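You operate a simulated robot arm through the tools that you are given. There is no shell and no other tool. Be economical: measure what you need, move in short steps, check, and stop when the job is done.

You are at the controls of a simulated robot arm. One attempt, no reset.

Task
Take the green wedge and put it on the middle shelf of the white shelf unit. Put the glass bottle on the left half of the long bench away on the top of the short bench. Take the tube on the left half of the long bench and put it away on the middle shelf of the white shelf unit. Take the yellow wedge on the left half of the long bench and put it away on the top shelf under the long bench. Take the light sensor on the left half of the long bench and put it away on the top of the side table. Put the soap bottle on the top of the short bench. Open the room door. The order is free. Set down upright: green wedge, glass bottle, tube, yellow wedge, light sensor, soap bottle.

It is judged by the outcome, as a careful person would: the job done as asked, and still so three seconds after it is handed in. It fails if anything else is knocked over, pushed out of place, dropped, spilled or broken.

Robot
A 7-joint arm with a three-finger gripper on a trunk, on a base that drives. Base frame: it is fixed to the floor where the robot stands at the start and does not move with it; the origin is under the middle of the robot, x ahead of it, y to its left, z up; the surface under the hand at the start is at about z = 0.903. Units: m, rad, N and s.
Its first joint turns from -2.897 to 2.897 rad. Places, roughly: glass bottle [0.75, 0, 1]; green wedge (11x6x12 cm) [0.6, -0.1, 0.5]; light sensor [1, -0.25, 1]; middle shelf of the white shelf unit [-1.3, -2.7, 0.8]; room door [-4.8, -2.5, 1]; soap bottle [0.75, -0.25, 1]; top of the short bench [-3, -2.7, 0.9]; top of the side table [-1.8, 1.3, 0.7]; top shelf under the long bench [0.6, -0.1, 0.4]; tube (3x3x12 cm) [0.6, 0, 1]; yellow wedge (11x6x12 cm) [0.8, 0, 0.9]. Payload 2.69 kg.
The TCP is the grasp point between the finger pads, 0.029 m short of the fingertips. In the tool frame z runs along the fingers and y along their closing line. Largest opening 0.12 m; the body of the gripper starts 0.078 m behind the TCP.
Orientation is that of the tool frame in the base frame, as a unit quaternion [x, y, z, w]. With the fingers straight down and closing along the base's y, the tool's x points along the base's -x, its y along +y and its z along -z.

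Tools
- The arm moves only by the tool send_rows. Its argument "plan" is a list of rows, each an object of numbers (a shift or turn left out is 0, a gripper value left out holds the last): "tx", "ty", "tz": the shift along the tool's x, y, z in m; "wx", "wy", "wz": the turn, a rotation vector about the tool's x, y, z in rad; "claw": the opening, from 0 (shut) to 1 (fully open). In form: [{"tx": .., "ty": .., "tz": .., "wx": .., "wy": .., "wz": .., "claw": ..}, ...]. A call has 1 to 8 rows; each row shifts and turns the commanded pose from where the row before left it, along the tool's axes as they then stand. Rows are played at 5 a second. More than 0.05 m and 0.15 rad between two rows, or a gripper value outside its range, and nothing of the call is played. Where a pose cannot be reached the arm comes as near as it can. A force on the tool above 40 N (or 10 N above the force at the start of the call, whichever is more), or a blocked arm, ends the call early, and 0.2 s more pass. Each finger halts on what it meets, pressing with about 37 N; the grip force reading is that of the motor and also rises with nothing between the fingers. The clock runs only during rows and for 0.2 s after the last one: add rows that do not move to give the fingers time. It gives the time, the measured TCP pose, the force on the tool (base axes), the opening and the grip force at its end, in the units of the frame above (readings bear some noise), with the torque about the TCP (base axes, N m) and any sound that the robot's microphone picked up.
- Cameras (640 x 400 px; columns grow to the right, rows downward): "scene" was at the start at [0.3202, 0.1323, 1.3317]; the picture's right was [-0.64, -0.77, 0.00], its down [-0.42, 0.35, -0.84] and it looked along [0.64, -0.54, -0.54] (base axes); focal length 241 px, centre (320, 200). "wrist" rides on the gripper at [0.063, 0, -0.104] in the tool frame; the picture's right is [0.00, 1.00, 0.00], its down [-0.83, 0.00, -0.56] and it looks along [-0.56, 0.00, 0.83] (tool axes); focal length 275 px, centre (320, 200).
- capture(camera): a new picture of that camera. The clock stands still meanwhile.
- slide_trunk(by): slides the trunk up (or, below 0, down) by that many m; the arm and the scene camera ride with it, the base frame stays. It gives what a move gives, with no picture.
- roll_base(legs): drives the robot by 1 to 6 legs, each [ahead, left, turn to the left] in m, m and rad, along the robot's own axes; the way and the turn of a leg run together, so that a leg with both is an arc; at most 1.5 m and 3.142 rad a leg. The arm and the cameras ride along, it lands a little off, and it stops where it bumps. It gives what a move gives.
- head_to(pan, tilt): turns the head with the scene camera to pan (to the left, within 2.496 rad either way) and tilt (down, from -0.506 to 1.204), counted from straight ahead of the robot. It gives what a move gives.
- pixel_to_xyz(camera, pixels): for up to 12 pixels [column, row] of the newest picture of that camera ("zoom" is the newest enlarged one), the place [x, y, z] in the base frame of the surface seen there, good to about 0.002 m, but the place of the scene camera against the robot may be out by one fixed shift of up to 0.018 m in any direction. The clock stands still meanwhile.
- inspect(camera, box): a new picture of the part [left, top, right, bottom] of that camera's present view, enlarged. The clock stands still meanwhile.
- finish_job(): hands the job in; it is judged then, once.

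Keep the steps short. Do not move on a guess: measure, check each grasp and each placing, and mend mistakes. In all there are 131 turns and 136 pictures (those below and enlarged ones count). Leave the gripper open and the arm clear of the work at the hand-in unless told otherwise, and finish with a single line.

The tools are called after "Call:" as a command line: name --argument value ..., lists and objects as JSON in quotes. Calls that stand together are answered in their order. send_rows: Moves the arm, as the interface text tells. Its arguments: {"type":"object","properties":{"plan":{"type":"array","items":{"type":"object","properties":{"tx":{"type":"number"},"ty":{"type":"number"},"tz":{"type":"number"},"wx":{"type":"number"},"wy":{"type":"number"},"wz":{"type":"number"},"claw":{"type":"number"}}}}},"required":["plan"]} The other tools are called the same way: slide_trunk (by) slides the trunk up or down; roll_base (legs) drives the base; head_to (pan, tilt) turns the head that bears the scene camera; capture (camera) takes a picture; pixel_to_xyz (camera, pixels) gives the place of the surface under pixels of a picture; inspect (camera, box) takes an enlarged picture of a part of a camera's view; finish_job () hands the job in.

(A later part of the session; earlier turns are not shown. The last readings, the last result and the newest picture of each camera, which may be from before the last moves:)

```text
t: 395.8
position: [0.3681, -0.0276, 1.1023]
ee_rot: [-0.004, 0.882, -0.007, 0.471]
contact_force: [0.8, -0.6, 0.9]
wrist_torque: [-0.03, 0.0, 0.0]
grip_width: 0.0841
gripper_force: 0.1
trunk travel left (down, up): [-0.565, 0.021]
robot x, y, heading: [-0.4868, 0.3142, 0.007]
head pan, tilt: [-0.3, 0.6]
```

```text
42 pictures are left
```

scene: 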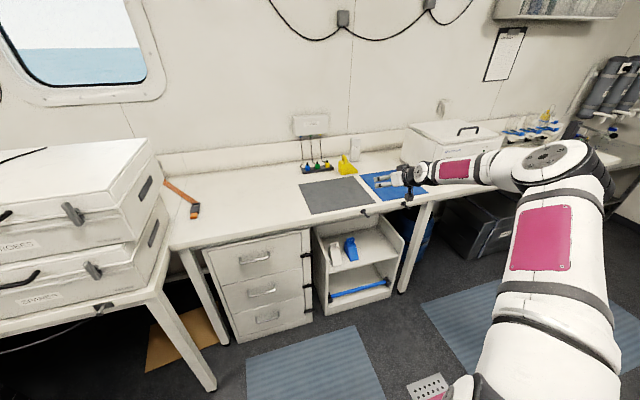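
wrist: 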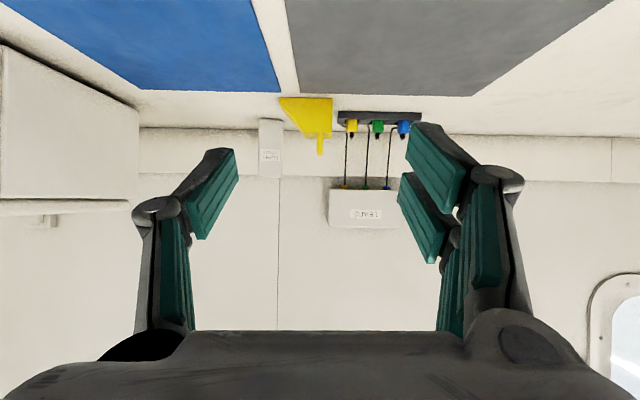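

Call:
roll_base --legs '[[0.28, 0, -0.005]]'

Call:
slide_trunk --by -0.07

Call:
capture --camera "wrist"

Call:
inspect --camera "wrist" --box '[230, 60, 430, 230]'

```text
t: 397.7
position: [0.6478, -0.0327, 1.1016]
ee_rot: [-0.001, 0.882, -0.009, 0.471]
contact_force: [-0.6, 0.6, 0.0]
wrist_torque: [-0.01, 0.0, 0.01]
grip_width: 0.0839
gripper_force: 0.2
trunk travel left (down, up): [-0.565, 0.021]
robot x, y, heading: [-0.2038, 0.317, -0.006]
head pan, tilt: [-0.3, 0.6]
```

```text
t: 398.8
position: [0.6464, -0.0327, 1.0319]
ee_rot: [-0.001, 0.882, -0.009, 0.471]
contact_force: [1.2, 0.0, 0.8]
wrist_torque: [0.02, 0.0, 0.01]
grip_width: 0.0842
gripper_force: 0.0
trunk travel left (down, up): [-0.495, 0.091]
robot x, y, heading: [-0.2046, 0.3172, -0.004]
head pan, tilt: [-0.3, 0.6]
```

```text
41 pictures are left
```

wrist: 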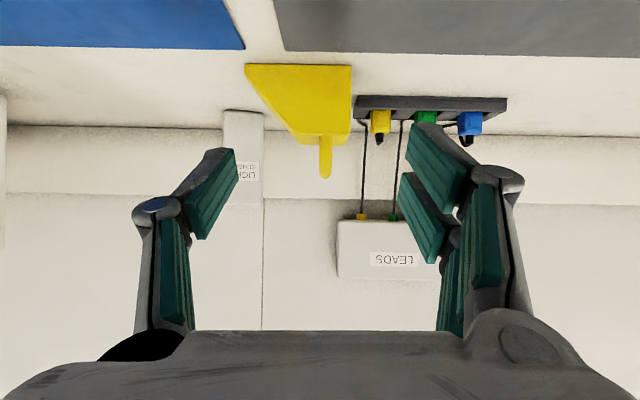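

```text
2.35 times, centred on (330, 145) of wrist
```

zoom: 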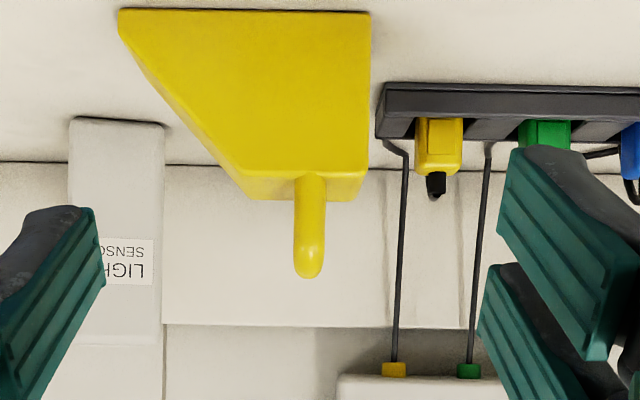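

Call:
pixel_to_xyz --camera "wrist" --pixels '[[325, 172], [325, 150], [321, 145], [330, 145], [325, 138], [305, 130], [342, 130], [247, 70], [350, 70], [315, 139], [383, 130]]'

```text
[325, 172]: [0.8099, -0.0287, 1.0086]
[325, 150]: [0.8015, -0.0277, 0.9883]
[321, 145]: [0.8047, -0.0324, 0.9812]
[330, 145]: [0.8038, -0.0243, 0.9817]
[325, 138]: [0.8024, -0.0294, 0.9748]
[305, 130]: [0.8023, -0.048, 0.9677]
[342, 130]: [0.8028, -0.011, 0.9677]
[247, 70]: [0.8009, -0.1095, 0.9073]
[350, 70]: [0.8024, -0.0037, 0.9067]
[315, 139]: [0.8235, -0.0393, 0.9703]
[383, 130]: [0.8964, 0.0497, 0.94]
```

The ring is at y≈−0.0285, x 0.802–0.847, with its top at z≈1.01. The body top is at z≈0.970. I'll grip the ring at (0.822,−0.0285,1.000): lower 3 cm, drive in 0.10, then finish with the arm.

Call:
send_rows --plan '[{"ty": 0.004, "claw": 0.45}, {}]'

Call:
slide_trunk --by -0.03

Call:
roll_base --legs '[[0.1, 0, 0]]'

Call:
capture --camera "wrist"

```text
t: 399.4
position: [0.6481, -0.0277, 1.0318]
ee_rot: [-0.001, 0.882, -0.009, 0.471]
contact_force: [-0.1, 0.0, -0.4]
wrist_torque: [0.01, -0.01, -0.05]
grip_width: 0.0541
gripper_force: 0.0
trunk travel left (down, up): [-0.495, 0.091]
robot x, y, heading: [-0.2108, 0.3157, -0.009]
head pan, tilt: [-0.3, 0.6]
```

```text
t: 400.2
position: [0.6475, -0.0282, 1.0016]
ee_rot: [-0.001, 0.882, -0.009, 0.472]
contact_force: [0.5, -0.5, 0.2]
wrist_torque: [0.0, 0.04, 0.02]
grip_width: 0.0538
gripper_force: 0.1
trunk travel left (down, up): [-0.465, 0.121]
robot x, y, heading: [-0.2025, 0.315, -0.001]
head pan, tilt: [-0.3, 0.6]
```

```text
t: 401.3
position: [0.7497, -0.0289, 1.0005]
ee_rot: [-0.001, 0.882, -0.009, 0.472]
contact_force: [-0.7, 0.8, 0.6]
wrist_torque: [0.0, 0.01, -0.02]
grip_width: 0.0541
gripper_force: 0.2
trunk travel left (down, up): [-0.465, 0.121]
robot x, y, heading: [-0.0994, 0.316, -0.003]
head pan, tilt: [-0.3, 0.6]
```

```text
39 pictures are left
```

wrist: 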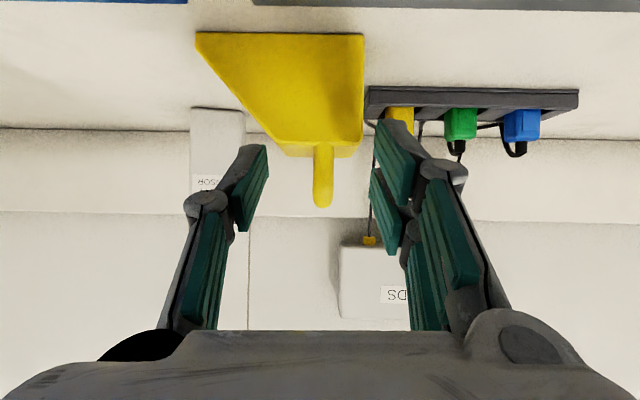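

Call:
send_rows --plan '[{"tz": 0.03, "tx": -0.02}, {"tz": 0.03, "tx": -0.02}, {}, {"claw": 0.0}, {}, {}]'

Call:
capture --camera "wrist"

```text
t: 402.7
position: [0.8222, -0.0316, 1.0013]
ee_rot: [-0.001, 0.881, -0.011, 0.473]
contact_force: [4.6, -3.6, 14.7]
wrist_torque: [-0.37, -0.21, 0.11]
grip_width: 0.0151
gripper_force: 37.2
trunk travel left (down, up): [-0.465, 0.121]
robot x, y, heading: [-0.0967, 0.3154, -0.01]
head pan, tilt: [-0.3, 0.6]
```

```text
38 pictures are left
```

wrist: 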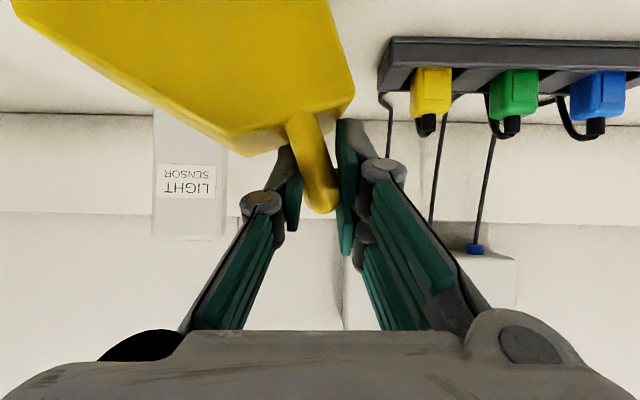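

The grip closed at 0.015, but the wedge appears turned in view. I'll look from the scene camera before lifting.

Call:
inspect --camera "scene" --box '[290, 130, 430, 220]'

Call:
inspect --camera "wrist" --box '[140, 0, 400, 220]'

Call:
pixel_to_xyz --camera "wrist" --pixels '[[30, 10], [100, 60], [225, 140], [325, 20], [350, 90], [240, 155], [325, 205], [300, 130]]'

```text
4.44 times, centred on (360, 175) of scene
```

zoom: 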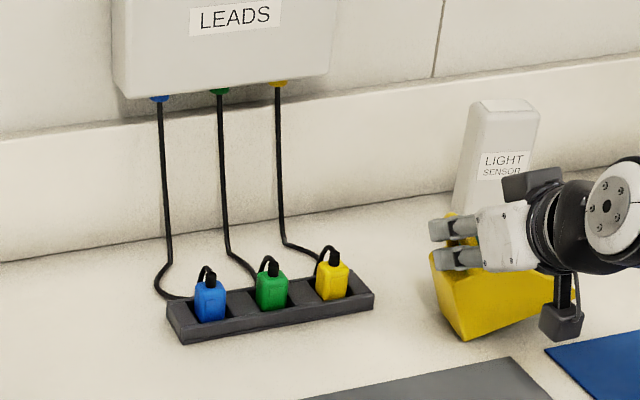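

```text
1.82 times, centred on (270, 110) of wrist
```

zoom: 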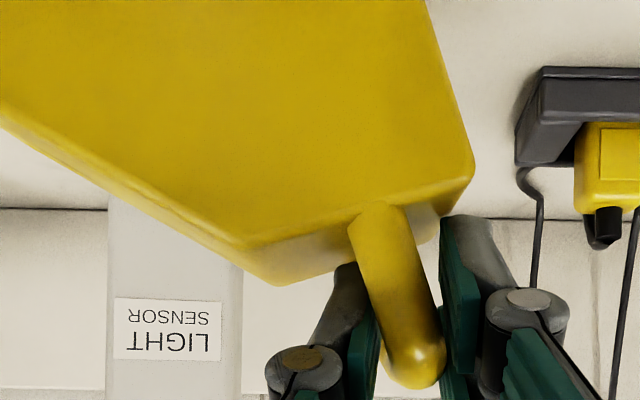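

```text
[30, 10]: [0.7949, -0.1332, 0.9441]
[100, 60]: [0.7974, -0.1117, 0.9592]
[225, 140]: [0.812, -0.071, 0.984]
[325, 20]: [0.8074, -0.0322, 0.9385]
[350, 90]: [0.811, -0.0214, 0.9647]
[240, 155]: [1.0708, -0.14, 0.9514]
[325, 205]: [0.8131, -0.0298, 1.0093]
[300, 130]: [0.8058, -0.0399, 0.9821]
```

The wedge has rolled about 15°, with its tip up: the round ring gives only a line contact, so gripping it this way isn't safe. I'll rotate it back flat about its rear bottom edge while it's still held, then release it and grasp it differently.

Call:
send_rows --plan '[{"wx": -0.0714, "wz": 0.1068, "ty": -0.012, "tz": 0.0018, "tx": 0.0026}, {"wx": -0.0714, "wz": 0.1068, "ty": -0.012, "tz": 0.0018, "tx": 0.0026}, {}]'

Call:
capture --camera "wrist"

Call:
inspect --camera "scene" --box '[290, 130, 430, 220]'

```text
t: 403.3
position: [0.8231, -0.0503, 1.0039]
ee_rot: [0.046, 0.876, 0.073, 0.475]
contact_force: [0.5, -0.6, 6.5]
wrist_torque: [0.08, -0.53, -0.05]
grip_width: 0.0152
gripper_force: 36.7
trunk travel left (down, up): [-0.465, 0.121]
robot x, y, heading: [-0.1014, 0.318, -0.002]
head pan, tilt: [-0.3, 0.6]
stopped in row 2: the force on the tool passed its limit at 42 N (the readings are from after the stop); the commanded pose is now the measured one
```

```text
35 pictures are left
```

wrist: 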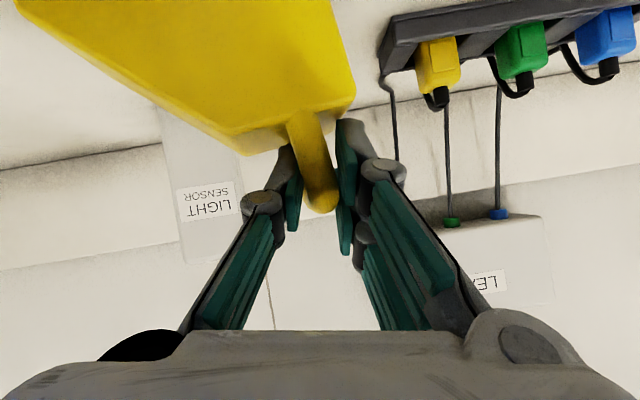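

```text
4.44 times, centred on (360, 175) of scene
```

zoom: 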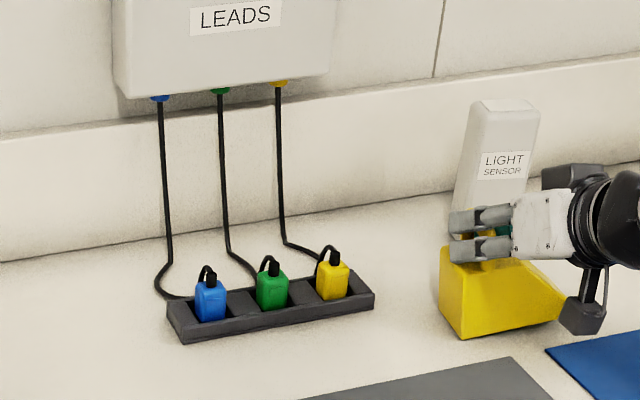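

The wedge is flat on the bench again and didn't slip in the grip while I turned it. Its weight torque is small compared with the friction at the ring, so I'll try a 2 cm test lift and compare.

Call:
slide_trunk --by 0.02

Call:
capture --camera "wrist"

Call:
inspect --camera "scene" --box '[290, 130, 430, 220]'

```text
t: 403.9
position: [0.8218, -0.0512, 1.02]
ee_rot: [0.046, 0.876, 0.074, 0.474]
contact_force: [0.0, 0.7, -1.4]
wrist_torque: [0.07, 0.03, 0.03]
grip_width: 0.015
gripper_force: 36.8
trunk travel left (down, up): [-0.485, 0.101]
robot x, y, heading: [-0.1018, 0.316, -0.005]
head pan, tilt: [-0.3, 0.6]
```

```text
33 pictures are left
```

wrist: 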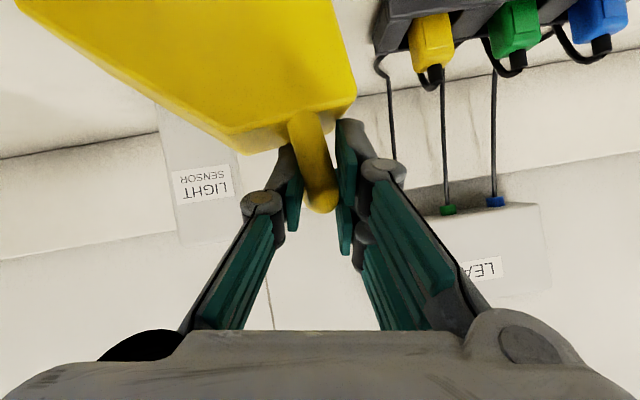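

```text
4.44 times, centred on (360, 175) of scene
```

zoom: 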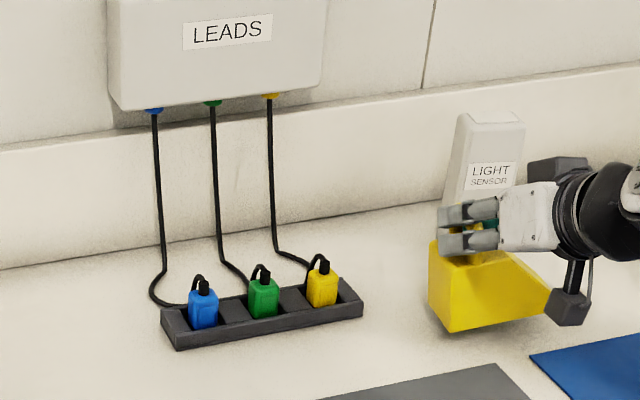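

It lifts without swinging. I'll check that it's level from the measured slope.

Call:
pixel_to_xyz --camera "wrist" --pixels '[[60, 30], [100, 58], [140, 80], [180, 105], [215, 128], [250, 125], [280, 115], [340, 40], [350, 85], [318, 205]]'

```text
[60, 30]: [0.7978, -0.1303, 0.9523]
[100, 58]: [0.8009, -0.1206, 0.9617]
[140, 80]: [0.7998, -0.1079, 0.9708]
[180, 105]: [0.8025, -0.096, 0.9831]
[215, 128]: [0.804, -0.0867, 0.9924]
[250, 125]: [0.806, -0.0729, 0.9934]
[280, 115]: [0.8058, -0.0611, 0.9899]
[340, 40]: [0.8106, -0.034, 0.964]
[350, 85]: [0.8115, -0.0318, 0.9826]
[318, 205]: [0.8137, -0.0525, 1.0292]
```

It's still about 6° tip-up, so I'll correct that with another 0.1 rad. Then I'll raise it, back off clear of the bench and its hooks, shift to the slot's y, and lower to shelf height.

Call:
send_rows --plan '[{"tx": -0.02, "tz": -0.014}, {"wx": -0.0546, "wy": 0.001, "wz": 0.0837}, {}]'

Call:
slide_trunk --by 0.04

Call:
roll_base --legs '[[-0.58, 0, 0], [0, -0.09, 0]]'

Call:
slide_trunk --by -0.48

Call:
capture --camera "wrist"

```text
t: 404.8
position: [0.8235, -0.0556, 1.0453]
ee_rot: [0.069, 0.871, 0.118, 0.471]
contact_force: [-0.2, 0.5, -1.7]
wrist_torque: [0.08, 0.06, 0.02]
grip_width: 0.0149
gripper_force: 37.1
trunk travel left (down, up): [-0.485, 0.101]
robot x, y, heading: [-0.1017, 0.3183, -0.009]
head pan, tilt: [-0.3, 0.6]
```

```text
t: 405.6
position: [0.8211, -0.0556, 1.0859]
ee_rot: [0.069, 0.872, 0.118, 0.47]
contact_force: [0.4, -0.2, -3.9]
wrist_torque: [0.03, 0.03, 0.02]
grip_width: 0.0151
gripper_force: 36.8
trunk travel left (down, up): [-0.525, 0.061]
robot x, y, heading: [-0.105, 0.3159, -0.008]
head pan, tilt: [-0.3, 0.6]
```

```text
t: 409.6
position: [0.25, -0.1323, 1.0852]
ee_rot: [0.064, 0.872, 0.12, 0.47]
contact_force: [0.3, -0.2, -2.2]
wrist_torque: [0.0, 0.03, 0.0]
grip_width: 0.0141
gripper_force: 37.0
trunk travel left (down, up): [-0.525, 0.061]
robot x, y, heading: [-0.6768, 0.2245, 0.011]
head pan, tilt: [-0.3, 0.6]
```

```text
refused: -0.48 is not a number from -0.4 to 0.4
```

```text
31 pictures are left
```

wrist: 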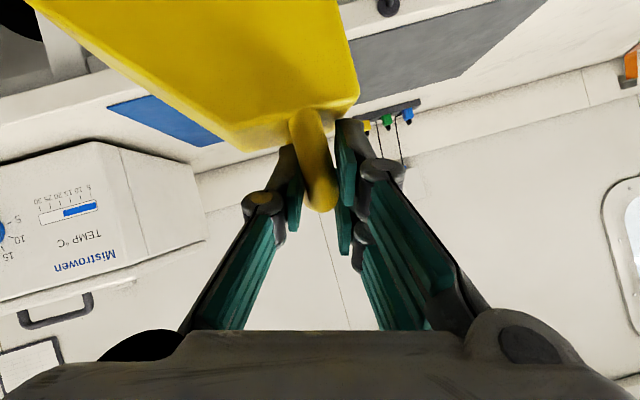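

Call:
slide_trunk --by -0.4

Call:
slide_trunk --by -0.08

Call:
capture --camera "wrist"

Call:
pixel_to_xyz --camera "wrist" --pixels '[[60, 30], [140, 80], [215, 128], [250, 125], [280, 115], [340, 40], [350, 85], [318, 205], [310, 50]]'

```text
t: 413.4
position: [0.2496, -0.1334, 0.6849]
ee_rot: [0.063, 0.872, 0.121, 0.471]
contact_force: [-0.7, -0.2, -2.8]
wrist_torque: [0.06, -0.02, -0.01]
grip_width: 0.0142
gripper_force: 37.7
trunk travel left (down, up): [-0.125, 0.461]
robot x, y, heading: [-0.6787, 0.2266, 0.008]
head pan, tilt: [-0.3, 0.6]
```

```text
t: 414.6
position: [0.2495, -0.1324, 0.605]
ee_rot: [0.064, 0.872, 0.12, 0.47]
contact_force: [-0.3, 0.1, -2.5]
wrist_torque: [0.05, 0.04, 0.02]
grip_width: 0.0142
gripper_force: 37.0
trunk travel left (down, up): [-0.045, 0.541]
robot x, y, heading: [-0.6778, 0.2243, 0.01]
head pan, tilt: [-0.3, 0.6]
```

```text
30 pictures are left
```

wrist: 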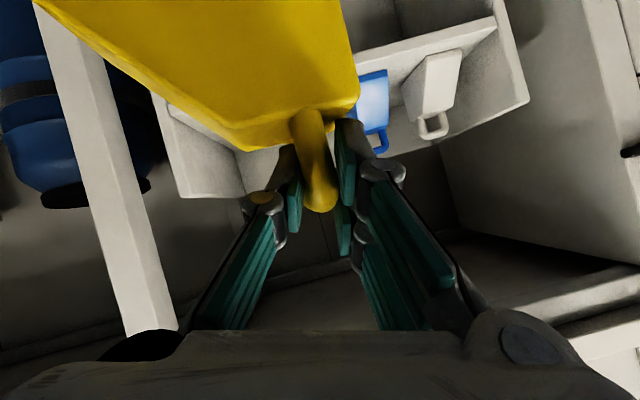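

```text
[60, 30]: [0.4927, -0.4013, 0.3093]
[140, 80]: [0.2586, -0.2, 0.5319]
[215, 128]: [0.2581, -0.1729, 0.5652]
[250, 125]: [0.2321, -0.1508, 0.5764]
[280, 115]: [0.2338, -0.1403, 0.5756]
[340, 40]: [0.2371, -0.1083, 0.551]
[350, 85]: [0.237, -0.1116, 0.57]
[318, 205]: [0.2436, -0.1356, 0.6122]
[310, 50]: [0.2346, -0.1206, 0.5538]
```

The wedge is now level: its top edge is constant at z≈0.576, so the bottom is at about 0.509. Its y span is −0.216…−0.108, which fits the free slot. I'll lower 3 cm, drive in, and look.

Call:
slide_trunk --by -0.028

Call:
roll_base --legs '[[0.25, -0.015, -0.01]]'

Call:
capture --camera "wrist"

Call:
head_to --pan -0.15 --tilt 0.85

Call:
capture --camera "scene"

```text
t: 415.3
position: [0.2495, -0.1321, 0.5771]
ee_rot: [0.063, 0.872, 0.121, 0.47]
contact_force: [-0.1, 0.2, -2.6]
wrist_torque: [0.03, 0.06, 0.02]
grip_width: 0.014
gripper_force: 36.9
trunk travel left (down, up): [-0.017, 0.569]
robot x, y, heading: [-0.6773, 0.2249, 0.009]
head pan, tilt: [-0.3, 0.6]
```

```text
t: 417.1
position: [0.4894, -0.1638, 0.5771]
ee_rot: [0.071, 0.872, 0.117, 0.471]
contact_force: [0.2, 0.0, -2.0]
wrist_torque: [0.04, 0.03, -0.01]
grip_width: 0.0137
gripper_force: 37.1
trunk travel left (down, up): [-0.017, 0.569]
robot x, y, heading: [-0.4361, 0.2118, -0.008]
head pan, tilt: [-0.3, 0.6]
```

```text
29 pictures are left
```

wrist: 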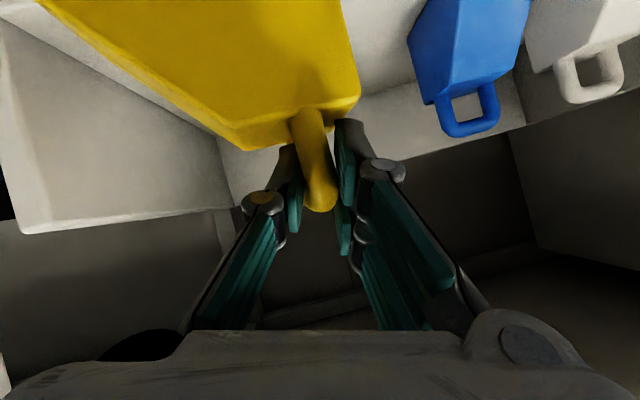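

```text
t: 417.9
position: [0.4893, -0.1639, 0.5774]
ee_rot: [0.072, 0.871, 0.116, 0.471]
contact_force: [-0.4, 0.1, -2.0]
wrist_torque: [0.03, 0.06, -0.02]
grip_width: 0.0138
gripper_force: 36.6
trunk travel left (down, up): [-0.017, 0.569]
robot x, y, heading: [-0.434, 0.2131, -0.009]
head pan, tilt: [-0.15, 0.85]
```

```text
28 pictures are left
```

scene: 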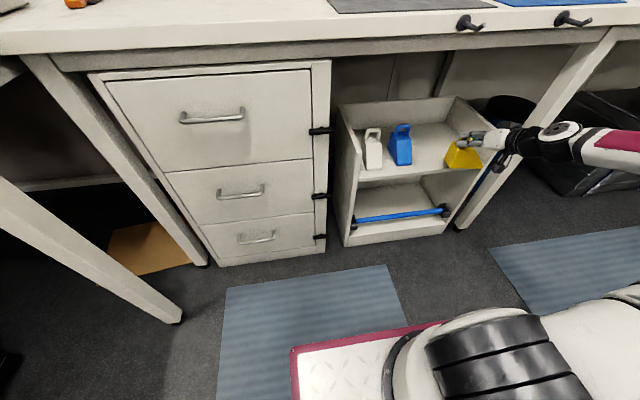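

Call:
pixel_to_xyz --camera "wrist" --pixels '[[100, 150], [180, 170], [345, 60], [250, 125], [285, 115], [140, 85], [80, 35], [440, 90], [375, 40]]'

Call:
inspect --camera "scene" --box '[320, 80, 540, 240]'

```text
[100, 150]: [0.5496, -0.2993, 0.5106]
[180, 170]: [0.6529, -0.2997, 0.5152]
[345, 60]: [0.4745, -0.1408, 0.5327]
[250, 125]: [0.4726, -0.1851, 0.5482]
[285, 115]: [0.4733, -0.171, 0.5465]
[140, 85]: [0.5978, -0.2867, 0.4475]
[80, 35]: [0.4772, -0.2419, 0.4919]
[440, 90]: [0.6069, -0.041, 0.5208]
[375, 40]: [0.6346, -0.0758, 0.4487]
```

```text
2.50 times, centred on (430, 160) of scene
```

zoom: 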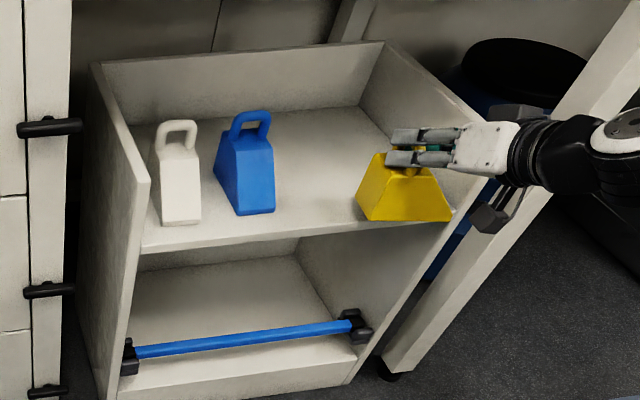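

The slot runs from the wall at y=−0.2995 to the blue wedge at ≈−0.045, and mine spans −0.25…−0.14. I'll drive in 0.075 and lower about 3 cm.

Call:
roll_base --legs '[[0.075, 0.008, 0]]'

Call:
send_rows --plan '[{"tx": 0.0096, "ty": -0.0032, "tz": 0.0063}, {"tx": 0.0096, "ty": -0.0032, "tz": 0.0063}, {"tx": 0.0024, "ty": -0.0008, "tz": 0.0016}, {}]'

Call:
inspect --camera "scene" --box '[320, 60, 540, 220]'

```text
t: 418.9
position: [0.5636, -0.1565, 0.5785]
ee_rot: [0.072, 0.871, 0.116, 0.471]
contact_force: [-0.5, 0.7, -3.0]
wrist_torque: [0.06, 0.01, 0.03]
grip_width: 0.0142
gripper_force: 36.8
trunk travel left (down, up): [-0.017, 0.569]
robot x, y, heading: [-0.3569, 0.2196, -0.013]
head pan, tilt: [-0.15, 0.85]
```

```text
t: 419.9
position: [0.5653, -0.1565, 0.5535]
ee_rot: [0.07, 0.871, 0.116, 0.473]
contact_force: [-0.4, 2.6, 11.5]
wrist_torque: [-0.54, -0.34, 0.06]
grip_width: 0.0143
gripper_force: 37.2
trunk travel left (down, up): [-0.017, 0.569]
robot x, y, heading: [-0.3589, 0.2224, -0.011]
head pan, tilt: [-0.15, 0.85]
```

```text
2.50 times, centred on (430, 140) of scene
```

zoom: 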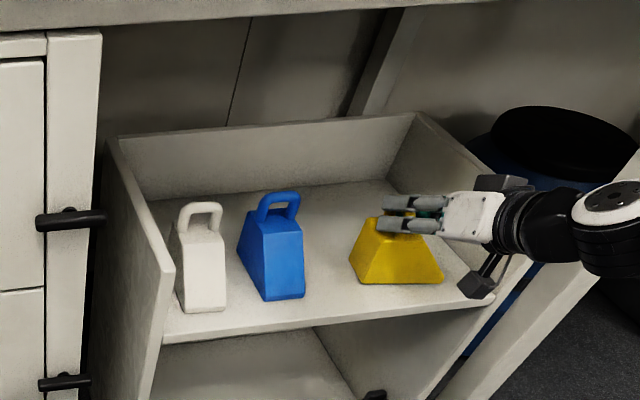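

It's touching at one end (11.5 N). I'll press 3 mm more so it settles flat, turning in the ring, then look.

Call:
send_rows --plan '[{"tx": 0.0016, "ty": -0.0005, "tz": 0.001}, {"tx": 0.0016, "ty": -0.0005, "tz": 0.001}, {}]'

Call:
capture --camera "wrist"

Call:
pixel_to_xyz --camera "wrist" --pixels '[[345, 60], [250, 125], [285, 115], [80, 35], [150, 80], [340, 20], [350, 90]]'

```text
t: 420.5
position: [0.5668, -0.1563, 0.5531]
ee_rot: [0.07, 0.869, 0.115, 0.476]
contact_force: [0.1, 0.6, 10.8]
wrist_torque: [-0.14, -0.49, -0.07]
grip_width: 0.0139
gripper_force: 37.1
trunk travel left (down, up): [-0.017, 0.569]
robot x, y, heading: [-0.3597, 0.2226, -0.008]
head pan, tilt: [-0.15, 0.85]
stopped in row 3: the force on the tool passed its limit at 43 N (the readings are from after the stop); the commanded pose is now the measured one
```

```text
25 pictures are left
```

wrist: 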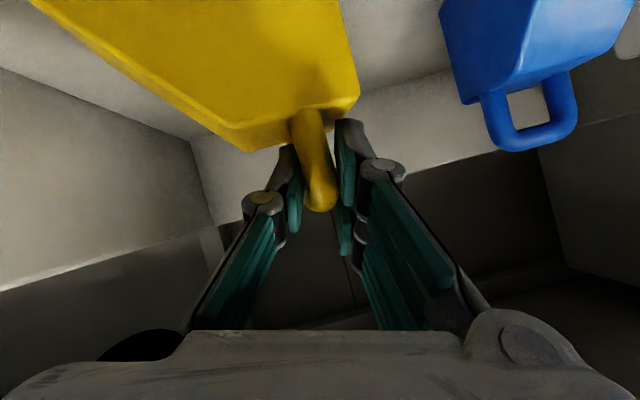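

```text
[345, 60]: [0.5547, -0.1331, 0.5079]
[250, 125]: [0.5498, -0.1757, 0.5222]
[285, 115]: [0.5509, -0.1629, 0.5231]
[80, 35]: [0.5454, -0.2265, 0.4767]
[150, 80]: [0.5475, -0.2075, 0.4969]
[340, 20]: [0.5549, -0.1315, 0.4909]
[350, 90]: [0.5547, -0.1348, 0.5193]
```

The back edge leans about 6°, so the wedge is tip-down with its tip touching and its rear about 1 cm up. I'll rotate it 0.1 rad tip-up about the tip so the rear comes down.

Call:
send_rows --plan '[{"wx": 0.0268, "wz": -0.0422, "tx": 0.0043, "ty": 0.0037, "tz": 0.0027}, {"wx": 0.0268, "wz": -0.0422, "tx": 0.0043, "ty": 0.0037, "tz": 0.0027}, {}]'

Call:
capture --camera "wrist"

Call:
pixel_to_xyz --camera "wrist" --pixels '[[345, 60], [250, 125], [285, 115], [80, 35], [150, 80], [340, 20], [350, 90]]'

```text
t: 421.0
position: [0.568, -0.1523, 0.5542]
ee_rot: [0.057, 0.87, 0.09, 0.481]
contact_force: [2.9, 0.8, 10.3]
wrist_torque: [0.28, -0.69, 0.0]
grip_width: 0.0142
gripper_force: 37.3
trunk travel left (down, up): [-0.017, 0.569]
robot x, y, heading: [-0.3593, 0.2216, -0.008]
head pan, tilt: [-0.15, 0.85]
stopped in row 2: the force on the tool passed its limit at 46 N (the readings are from after the stop); the commanded pose is now the measured one
```

```text
24 pictures are left
```

wrist: 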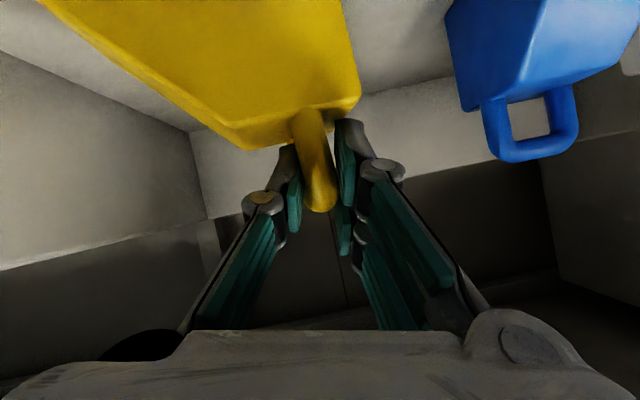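

```text
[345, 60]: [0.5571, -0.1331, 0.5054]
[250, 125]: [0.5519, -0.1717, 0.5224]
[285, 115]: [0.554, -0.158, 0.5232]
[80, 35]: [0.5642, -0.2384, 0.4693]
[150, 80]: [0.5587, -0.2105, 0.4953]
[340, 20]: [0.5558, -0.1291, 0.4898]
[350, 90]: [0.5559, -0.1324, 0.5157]
```

The wedge rests on its edges, with at most a few mm and a few degrees still to settle. Its base is wide, so I'll open in small steps to let it settle flat, then look.

Call:
send_rows --plan '[{"claw": 0.13}, {"claw": 0.15}, {"claw": 0.18}, {"claw": 0.22}, {"claw": 0.3}, {}]'

Call:
capture --camera "wrist"

Call:
inspect --camera "scene" --box '[320, 60, 540, 220]'

```text
t: 422.4
position: [0.5675, -0.1529, 0.5503]
ee_rot: [0.058, 0.871, 0.09, 0.479]
contact_force: [0.2, -0.5, 0.6]
wrist_torque: [0.04, 0.0, 0.02]
grip_width: 0.0355
gripper_force: 0.0
trunk travel left (down, up): [-0.017, 0.569]
robot x, y, heading: [-0.3628, 0.2181, -0.006]
head pan, tilt: [-0.15, 0.85]
```

```text
23 pictures are left
```

wrist: 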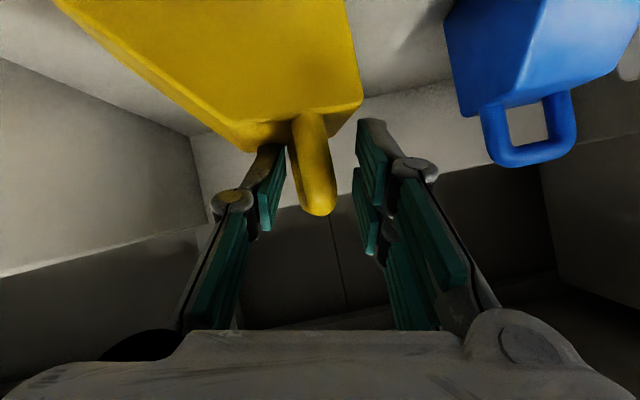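

```text
2.50 times, centred on (430, 140) of scene
```

zoom: 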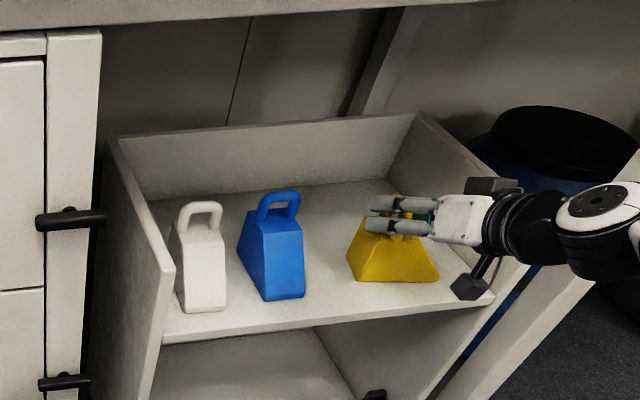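

It settled. I'll rise a few mm, pull straight back and check.

Call:
send_rows --plan '[{"tx": -0.003, "ty": 0.0008, "tz": -0.002, "claw": 0.4}, {"tx": 0.0214, "tz": -0.0337}, {"tx": 0.0214, "tz": -0.0337}]'

Call:
roll_base --legs '[[-0.4, 0, 0]]'

Call:
capture --camera "wrist"

Call:
head_to --pan -0.15 --tilt 0.75

Call:
inspect --camera "scene" --box '[260, 60, 480, 220]'

```text
t: 423.2
position: [0.4889, -0.1514, 0.5548]
ee_rot: [0.057, 0.871, 0.09, 0.479]
contact_force: [0.1, -0.1, -0.5]
wrist_torque: [0.0, -0.01, 0.01]
grip_width: 0.0476
gripper_force: 0.0
trunk travel left (down, up): [-0.017, 0.569]
robot x, y, heading: [-0.3562, 0.2173, -0.011]
head pan, tilt: [-0.15, 0.85]
```

```text
t: 425.8
position: [0.0762, -0.1447, 0.5548]
ee_rot: [0.055, 0.871, 0.091, 0.479]
contact_force: [1.1, -0.3, 0.0]
wrist_torque: [0.01, 0.01, -0.01]
grip_width: 0.048
gripper_force: 0.1
trunk travel left (down, up): [-0.017, 0.569]
robot x, y, heading: [-0.7741, 0.2185, 0.0]
head pan, tilt: [-0.15, 0.85]
```

```text
21 pictures are left
```

wrist: 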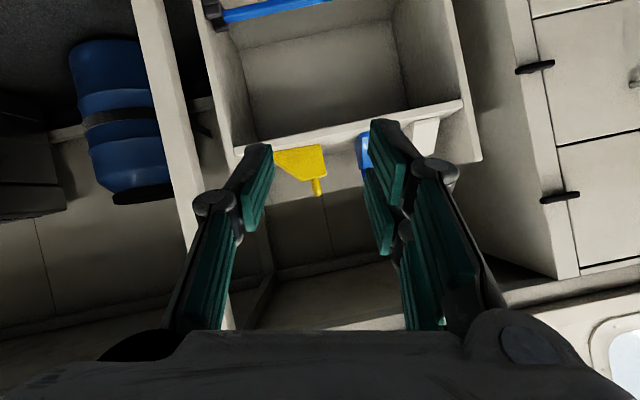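

```text
t: 426.4
position: [0.0766, -0.1455, 0.5538]
ee_rot: [0.056, 0.871, 0.091, 0.48]
contact_force: [0.4, -0.6, 0.5]
wrist_torque: [-0.04, 0.0, -0.01]
grip_width: 0.048
gripper_force: 0.2
trunk travel left (down, up): [-0.017, 0.569]
robot x, y, heading: [-0.7725, 0.2224, -0.003]
head pan, tilt: [-0.15, 0.75]
```

```text
2.50 times, centred on (370, 140) of scene
```

zoom: 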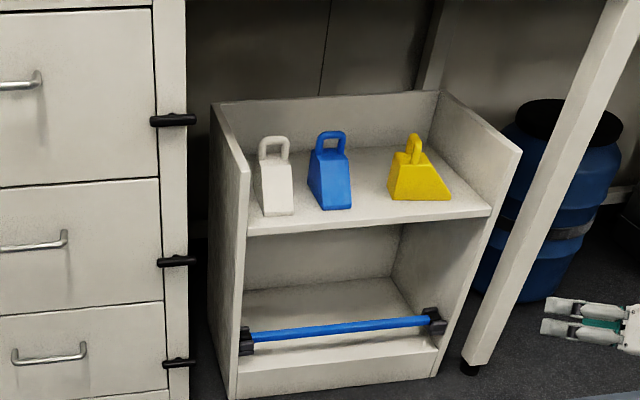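

The yellow wedge is upright on the top shelf under the bench. Last comes the light sensor. I'll unroll the tool, centre the hand, raise it and come over the bench toward the sensor.

Call:
send_rows --plan '[{"wx": 0.053, "wy": 0.004, "wz": -0.093, "claw": 0.75}, {"wx": 0.053, "wy": 0.004, "wz": -0.093}, {"ty": 0.048}, {"ty": 0.048}, {"ty": 0.048}, {"ty": 0.048}]'

Call:
slide_trunk --by 0.4

Call:
slide_trunk --by 0.1

Call:
roll_base --legs '[[0, -0.21, 0], [0.62, 0, 0]]'

Call:
capture --camera "wrist"

```text
t: 427.8
position: [0.0728, 0.0447, 0.5554]
ee_rot: [0.001, 0.878, -0.001, 0.478]
contact_force: [-0.2, -0.1, -0.4]
wrist_torque: [0.02, 0.0, 0.02]
grip_width: 0.0899
gripper_force: 0.1
trunk travel left (down, up): [-0.017, 0.569]
robot x, y, heading: [-0.775, 0.224, -0.002]
head pan, tilt: [-0.15, 0.75]
```

```text
t: 431.6
position: [0.076, 0.0462, 0.9553]
ee_rot: [-0.001, 0.879, 0.0, 0.478]
contact_force: [0.2, -0.4, 0.1]
wrist_torque: [0.05, 0.01, -0.02]
grip_width: 0.0901
gripper_force: 0.1
trunk travel left (down, up): [-0.417, 0.169]
robot x, y, heading: [-0.7705, 0.2245, 0.0]
head pan, tilt: [-0.15, 0.75]
```

```text
t: 433.0
position: [0.0761, 0.0471, 1.0541]
ee_rot: [-0.001, 0.879, 0.0, 0.478]
contact_force: [-0.6, 1.4, 0.8]
wrist_torque: [-0.04, -0.04, -0.01]
grip_width: 0.09
gripper_force: 0.0
trunk travel left (down, up): [-0.517, 0.069]
robot x, y, heading: [-0.7743, 0.2225, -0.003]
head pan, tilt: [-0.15, 0.75]
```

```text
t: 437.8
position: [0.7091, -0.1794, 1.0562]
ee_rot: [0.004, 0.878, -0.003, 0.479]
contact_force: [-0.1, 0.3, 0.3]
wrist_torque: [0.02, -0.03, 0.04]
grip_width: 0.09
gripper_force: 0.1
trunk travel left (down, up): [-0.517, 0.069]
robot x, y, heading: [-0.1389, 0.003, -0.011]
head pan, tilt: [-0.15, 0.75]
```

```text
19 pictures are left
```

wrist: 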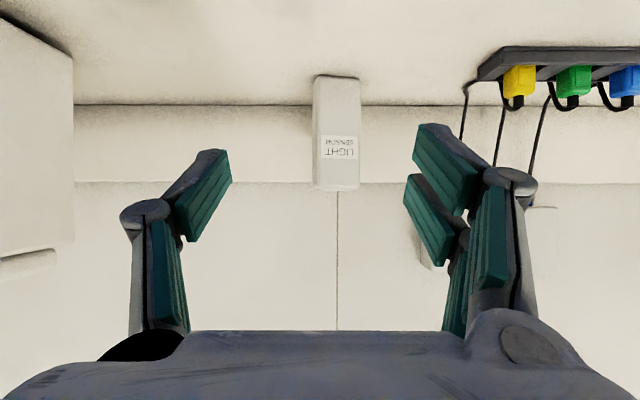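

Call:
pixel_to_xyz --camera "wrist" --pixels '[[336, 85], [316, 120], [358, 120], [336, 160], [336, 182], [336, 188], [336, 105], [300, 98]]'

```text
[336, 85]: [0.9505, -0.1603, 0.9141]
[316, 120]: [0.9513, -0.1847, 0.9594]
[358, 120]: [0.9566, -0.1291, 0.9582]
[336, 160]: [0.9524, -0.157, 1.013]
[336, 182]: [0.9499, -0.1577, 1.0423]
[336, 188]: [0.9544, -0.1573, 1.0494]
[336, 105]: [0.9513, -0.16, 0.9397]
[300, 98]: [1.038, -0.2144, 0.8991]
```

The sensor's front is at x≈0.951, its centre at y≈−0.157, width 0.056, top z≈1.05. I'll lower to z≈0.985, centre on it and drive up 0.13.

Call:
slide_trunk --by -0.07

Call:
send_rows --plan '[{"ty": 0.023}]'

Call:
roll_base --legs '[[0.13, 0, 0]]'

Call:
capture --camera "wrist"

```text
t: 438.9
position: [0.7085, -0.178, 0.985]
ee_rot: [0.003, 0.878, -0.002, 0.479]
contact_force: [0.3, -0.1, 0.3]
wrist_torque: [-0.01, 0.03, -0.02]
grip_width: 0.09
gripper_force: 0.0
trunk travel left (down, up): [-0.447, 0.139]
robot x, y, heading: [-0.1372, 0.0026, -0.017]
head pan, tilt: [-0.15, 0.75]
```

```text
t: 439.3
position: [0.7094, -0.1562, 0.9844]
ee_rot: [0.004, 0.878, -0.002, 0.478]
contact_force: [-0.5, -0.5, 0.1]
wrist_torque: [0.03, 0.02, 0.03]
grip_width: 0.0899
gripper_force: 0.1
trunk travel left (down, up): [-0.447, 0.139]
robot x, y, heading: [-0.1345, 0.0045, -0.01]
head pan, tilt: [-0.15, 0.75]
```

```text
t: 440.5
position: [0.8384, -0.161, 0.9841]
ee_rot: [0.006, 0.878, -0.003, 0.478]
contact_force: [0.1, -0.6, 0.1]
wrist_torque: [-0.04, 0.03, 0.02]
grip_width: 0.0902
gripper_force: 0.0
trunk travel left (down, up): [-0.447, 0.139]
robot x, y, heading: [-0.0105, 0.0009, -0.021]
head pan, tilt: [-0.15, 0.75]
```

```text
18 pictures are left
```

wrist: 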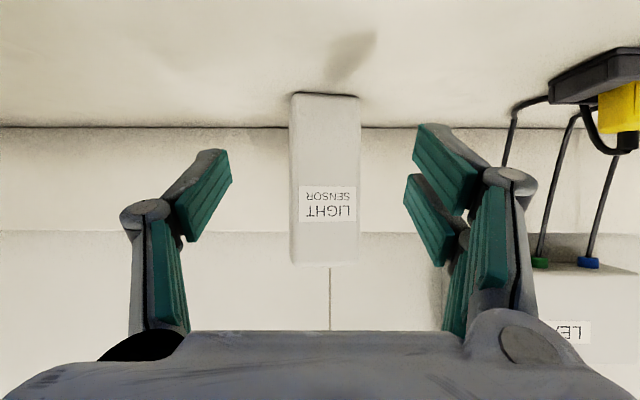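

Call:
send_rows --plan '[{"ty": 0.006}, {"tz": 0.036, "tx": -0.0232}, {"tz": 0.036, "tx": -0.0232}, {"tz": 0.036, "tx": -0.0232}, {}, {"claw": 0.0}, {}, {}]'

Call:
capture --camera "wrist"

```text
t: 442.3
position: [0.9678, -0.156, 0.9887]
ee_rot: [0.005, 0.878, -0.002, 0.478]
contact_force: [2.6, -1.5, 4.5]
wrist_torque: [0.12, -0.06, -0.07]
grip_width: 0.0616
gripper_force: 36.8
trunk travel left (down, up): [-0.447, 0.139]
robot x, y, heading: [-0.0114, 0.0044, -0.021]
head pan, tilt: [-0.15, 0.75]
```

```text
17 pictures are left
```

wrist: 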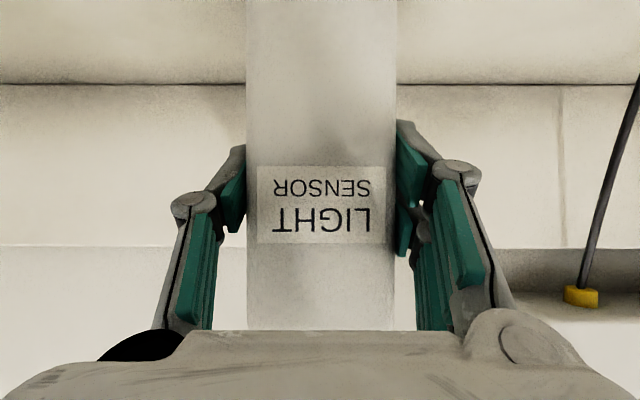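

The sensor is held (0.0616). I'll lift it, back off and retract. Then I'll look toward the side table and the black crate to choose a safe route.

Call:
slide_trunk --by 0.12

Call:
send_rows --plan '[{"tz": -0.036, "tx": 0.0232}, {"tz": -0.036, "tx": 0.0232}, {"tz": -0.036, "tx": 0.0232}]'

Call:
roll_base --legs '[[-0.8, 0, 0.02]]'

Call:
head_to --pan 2.1 --tilt 0.6

Call:
capture --camera "scene"

```text
t: 443.8
position: [0.9671, -0.1559, 1.1041]
ee_rot: [0.005, 0.878, -0.003, 0.478]
contact_force: [-0.8, 0.1, -3.2]
wrist_torque: [0.01, -0.01, 0.01]
grip_width: 0.0618
gripper_force: 37.1
trunk travel left (down, up): [-0.567, 0.019]
robot x, y, heading: [-0.0075, 0.0023, -0.021]
head pan, tilt: [-0.15, 0.75]
```

```text
t: 444.6
position: [0.8415, -0.1527, 1.1058]
ee_rot: [0.006, 0.879, -0.004, 0.477]
contact_force: [-0.3, 0.6, -3.7]
wrist_torque: [0.04, 0.03, -0.03]
grip_width: 0.0619
gripper_force: 37.0
trunk travel left (down, up): [-0.567, 0.019]
robot x, y, heading: [-0.0129, 0.0013, -0.018]
head pan, tilt: [-0.15, 0.75]
```

```text
t: 448.9
position: [0.0453, -0.1136, 1.1054]
ee_rot: [-0.018, 0.878, 0.01, 0.478]
contact_force: [-0.1, 0.4, -2.8]
wrist_torque: [0.0, 0.01, 0.02]
grip_width: 0.0616
gripper_force: 36.4
trunk travel left (down, up): [-0.567, 0.019]
robot x, y, heading: [-0.8119, -0.0023, 0.036]
head pan, tilt: [-0.15, 0.75]
```

```text
t: 451.0
position: [0.045, -0.1129, 1.1047]
ee_rot: [-0.019, 0.878, 0.01, 0.479]
contact_force: [-0.2, -0.3, -2.3]
wrist_torque: [0.0, 0.03, 0.01]
grip_width: 0.0617
gripper_force: 37.1
trunk travel left (down, up): [-0.567, 0.019]
robot x, y, heading: [-0.8128, -0.0032, 0.032]
head pan, tilt: [2.1, 0.6]
```

```text
16 pictures are left
```

scene: 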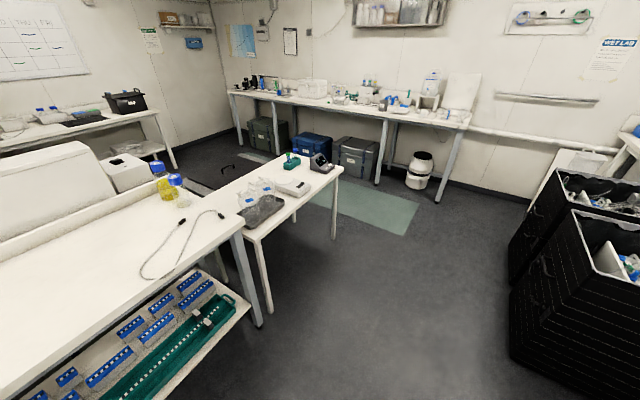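

Call:
pixel_to_xyz --camera "scene" --pixels '[[512, 345], [510, 250], [262, 322], [248, 240], [335, 235], [310, 205], [282, 210], [265, 222], [300, 195], [250, 190], [295, 183], [320, 172]]'

Call:
inspect --camera "scene" --box '[200, 130, 370, 280]'

```text
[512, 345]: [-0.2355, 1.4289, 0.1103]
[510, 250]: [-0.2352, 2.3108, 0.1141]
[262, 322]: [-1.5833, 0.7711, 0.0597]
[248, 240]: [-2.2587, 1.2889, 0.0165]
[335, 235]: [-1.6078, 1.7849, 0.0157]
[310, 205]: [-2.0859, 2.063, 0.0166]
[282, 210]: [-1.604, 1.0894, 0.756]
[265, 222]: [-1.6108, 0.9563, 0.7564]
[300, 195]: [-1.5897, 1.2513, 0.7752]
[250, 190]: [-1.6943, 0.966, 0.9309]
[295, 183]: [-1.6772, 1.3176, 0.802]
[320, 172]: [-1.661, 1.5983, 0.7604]
```

```text
2.67 times, centred on (285, 205) of scene
```

zoom: 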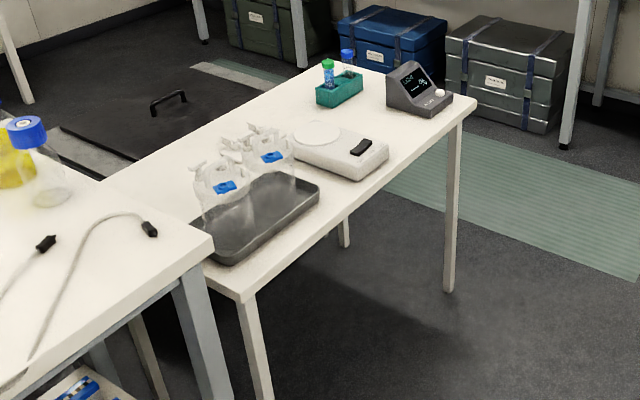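

Call:
pixel_to_xyz --camera "scene" --pixels '[[311, 187], [317, 182], [322, 177], [313, 178], [318, 172], [306, 194], [311, 191], [308, 172], [328, 171], [341, 168], [312, 165], [302, 172]]'

```text
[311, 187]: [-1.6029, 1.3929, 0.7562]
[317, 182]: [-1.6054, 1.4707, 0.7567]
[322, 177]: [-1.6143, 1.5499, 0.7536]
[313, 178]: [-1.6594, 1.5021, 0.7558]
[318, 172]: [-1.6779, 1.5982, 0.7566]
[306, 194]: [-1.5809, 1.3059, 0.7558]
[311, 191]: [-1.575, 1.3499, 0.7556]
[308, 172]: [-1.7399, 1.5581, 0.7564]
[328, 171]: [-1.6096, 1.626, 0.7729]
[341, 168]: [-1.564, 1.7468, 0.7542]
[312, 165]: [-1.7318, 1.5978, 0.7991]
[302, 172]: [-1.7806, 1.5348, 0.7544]
```

The crates are at x>−0.24, so there's room. The table is free around (−1.65,1.49), between the balance and the black meter. I'll turn to +y, drive up, then turn to face the table.

Call:
roll_base --legs '[[0, 0.35, 0], [0, 0, 1.54], [1.0, 0, 0], [0, 0, 1.56]]'

Call:
head_to --pan 0.2 --tilt 0.75

Call:
capture --camera "scene"

Call:
capture --camera "wrist"

```text
t: 465.6
position: [-1.6853, 1.4734, 1.1044]
ee_rot: [0.878, 0.001, -0.478, 0.0]
contact_force: [-1.3, 0.4, -1.7]
wrist_torque: [0.01, -0.01, 0.01]
grip_width: 0.0617
gripper_force: 37.1
trunk travel left (down, up): [-0.567, 0.019]
robot x, y, heading: [-0.8313, 1.336, 3.135]
head pan, tilt: [2.1, 0.6]
```

```text
t: 467.4
position: [-1.6826, 1.473, 1.104]
ee_rot: [0.878, 0.001, -0.479, 0.001]
contact_force: [-0.8, 0.4, -2.3]
wrist_torque: [0.02, -0.03, 0.01]
grip_width: 0.0612
gripper_force: 37.0
trunk travel left (down, up): [-0.567, 0.019]
robot x, y, heading: [-0.8315, 1.3319, 3.139]
head pan, tilt: [0.201, 0.75]
```

```text
14 pictures are left
```

scene: 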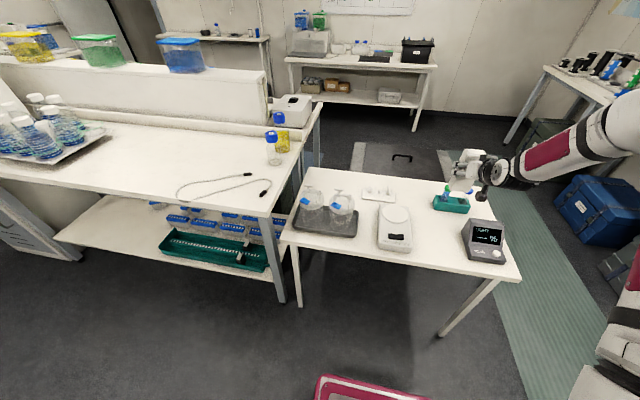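

```text
13 pictures are left
```

wrist: 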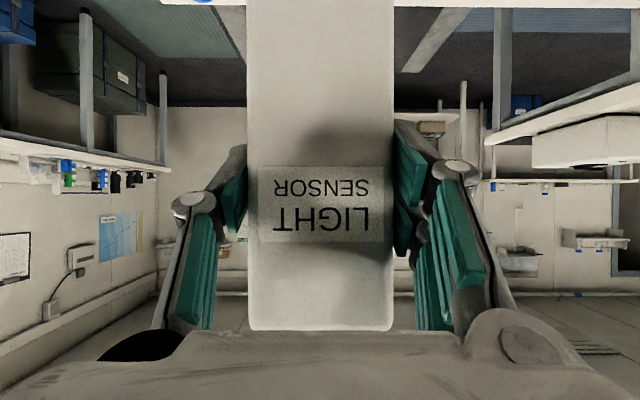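

Call:
pixel_to_xyz --camera "scene" --pixels '[[414, 245], [435, 240], [455, 240], [440, 222], [432, 255], [412, 225], [463, 250], [436, 208], [460, 228]]'

Call:
slide_trunk --by -0.2

Call:
capture --camera "wrist"

```text
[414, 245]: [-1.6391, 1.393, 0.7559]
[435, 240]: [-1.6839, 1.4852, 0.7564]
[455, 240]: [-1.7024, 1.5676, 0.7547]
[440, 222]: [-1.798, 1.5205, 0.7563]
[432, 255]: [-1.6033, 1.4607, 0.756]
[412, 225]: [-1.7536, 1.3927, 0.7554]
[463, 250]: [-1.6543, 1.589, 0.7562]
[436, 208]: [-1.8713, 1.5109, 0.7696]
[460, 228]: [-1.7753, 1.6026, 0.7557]
```

```text
t: 469.6
position: [-1.6837, 1.4739, 0.9059]
ee_rot: [0.878, 0.0, -0.479, -0.001]
contact_force: [-0.3, -0.3, -2.4]
wrist_torque: [0.0, 0.02, 0.04]
grip_width: 0.0615
gripper_force: 37.4
trunk travel left (down, up): [-0.367, 0.219]
robot x, y, heading: [-0.8315, 1.3269, 3.137]
head pan, tilt: [0.201, 0.75]
```

```text
12 pictures are left
```

wrist: 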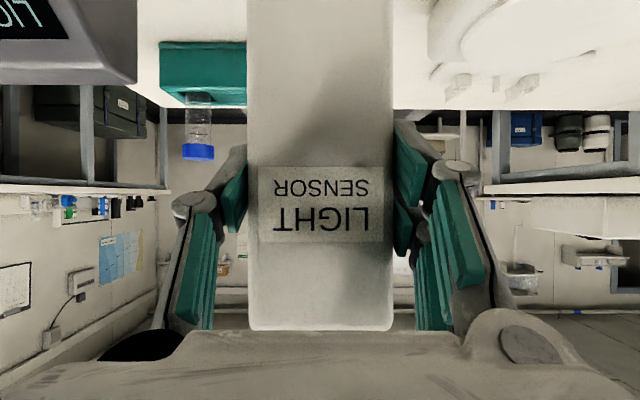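

It's clear on both sides. I'll shift 1.5 cm toward the meter side and lower to just above the table, then down in small steps to contact.

Call:
send_rows --plan '[{"ty": -0.013}]'

Call:
slide_trunk --by -0.07

Call:
send_rows --plan '[{"tx": 0.0034, "tz": 0.0022}, {"tx": 0.0025, "tz": 0.0016}, {"tx": 0.0017, "tz": 0.0011}, {"tx": 0.0008, "tz": 0.0005}, {}]'

```text
t: 470.0
position: [-1.685, 1.487, 0.9069]
ee_rot: [0.878, 0.001, -0.478, 0.0]
contact_force: [0.0, 0.1, -2.3]
wrist_torque: [0.01, 0.0, 0.0]
grip_width: 0.0617
gripper_force: 37.3
trunk travel left (down, up): [-0.367, 0.219]
robot x, y, heading: [-0.8325, 1.3282, 3.139]
head pan, tilt: [0.201, 0.75]
```

```text
t: 471.1
position: [-1.6839, 1.4865, 0.8349]
ee_rot: [0.878, 0.002, -0.479, 0.0]
contact_force: [-0.2, 0.6, -2.8]
wrist_torque: [0.0, 0.0, 0.0]
grip_width: 0.0617
gripper_force: 37.1
trunk travel left (down, up): [-0.297, 0.289]
robot x, y, heading: [-0.835, 1.3334, 3.139]
head pan, tilt: [0.201, 0.75]
```

```text
t: 472.3
position: [-1.6847, 1.4872, 0.828]
ee_rot: [0.877, 0.001, -0.48, 0.0]
contact_force: [3.2, 2.0, 21.4]
wrist_torque: [-0.56, -0.18, 0.03]
grip_width: 0.0615
gripper_force: 37.2
trunk travel left (down, up): [-0.297, 0.289]
robot x, y, heading: [-0.8304, 1.3297, 3.137]
head pan, tilt: [0.201, 0.75]
```

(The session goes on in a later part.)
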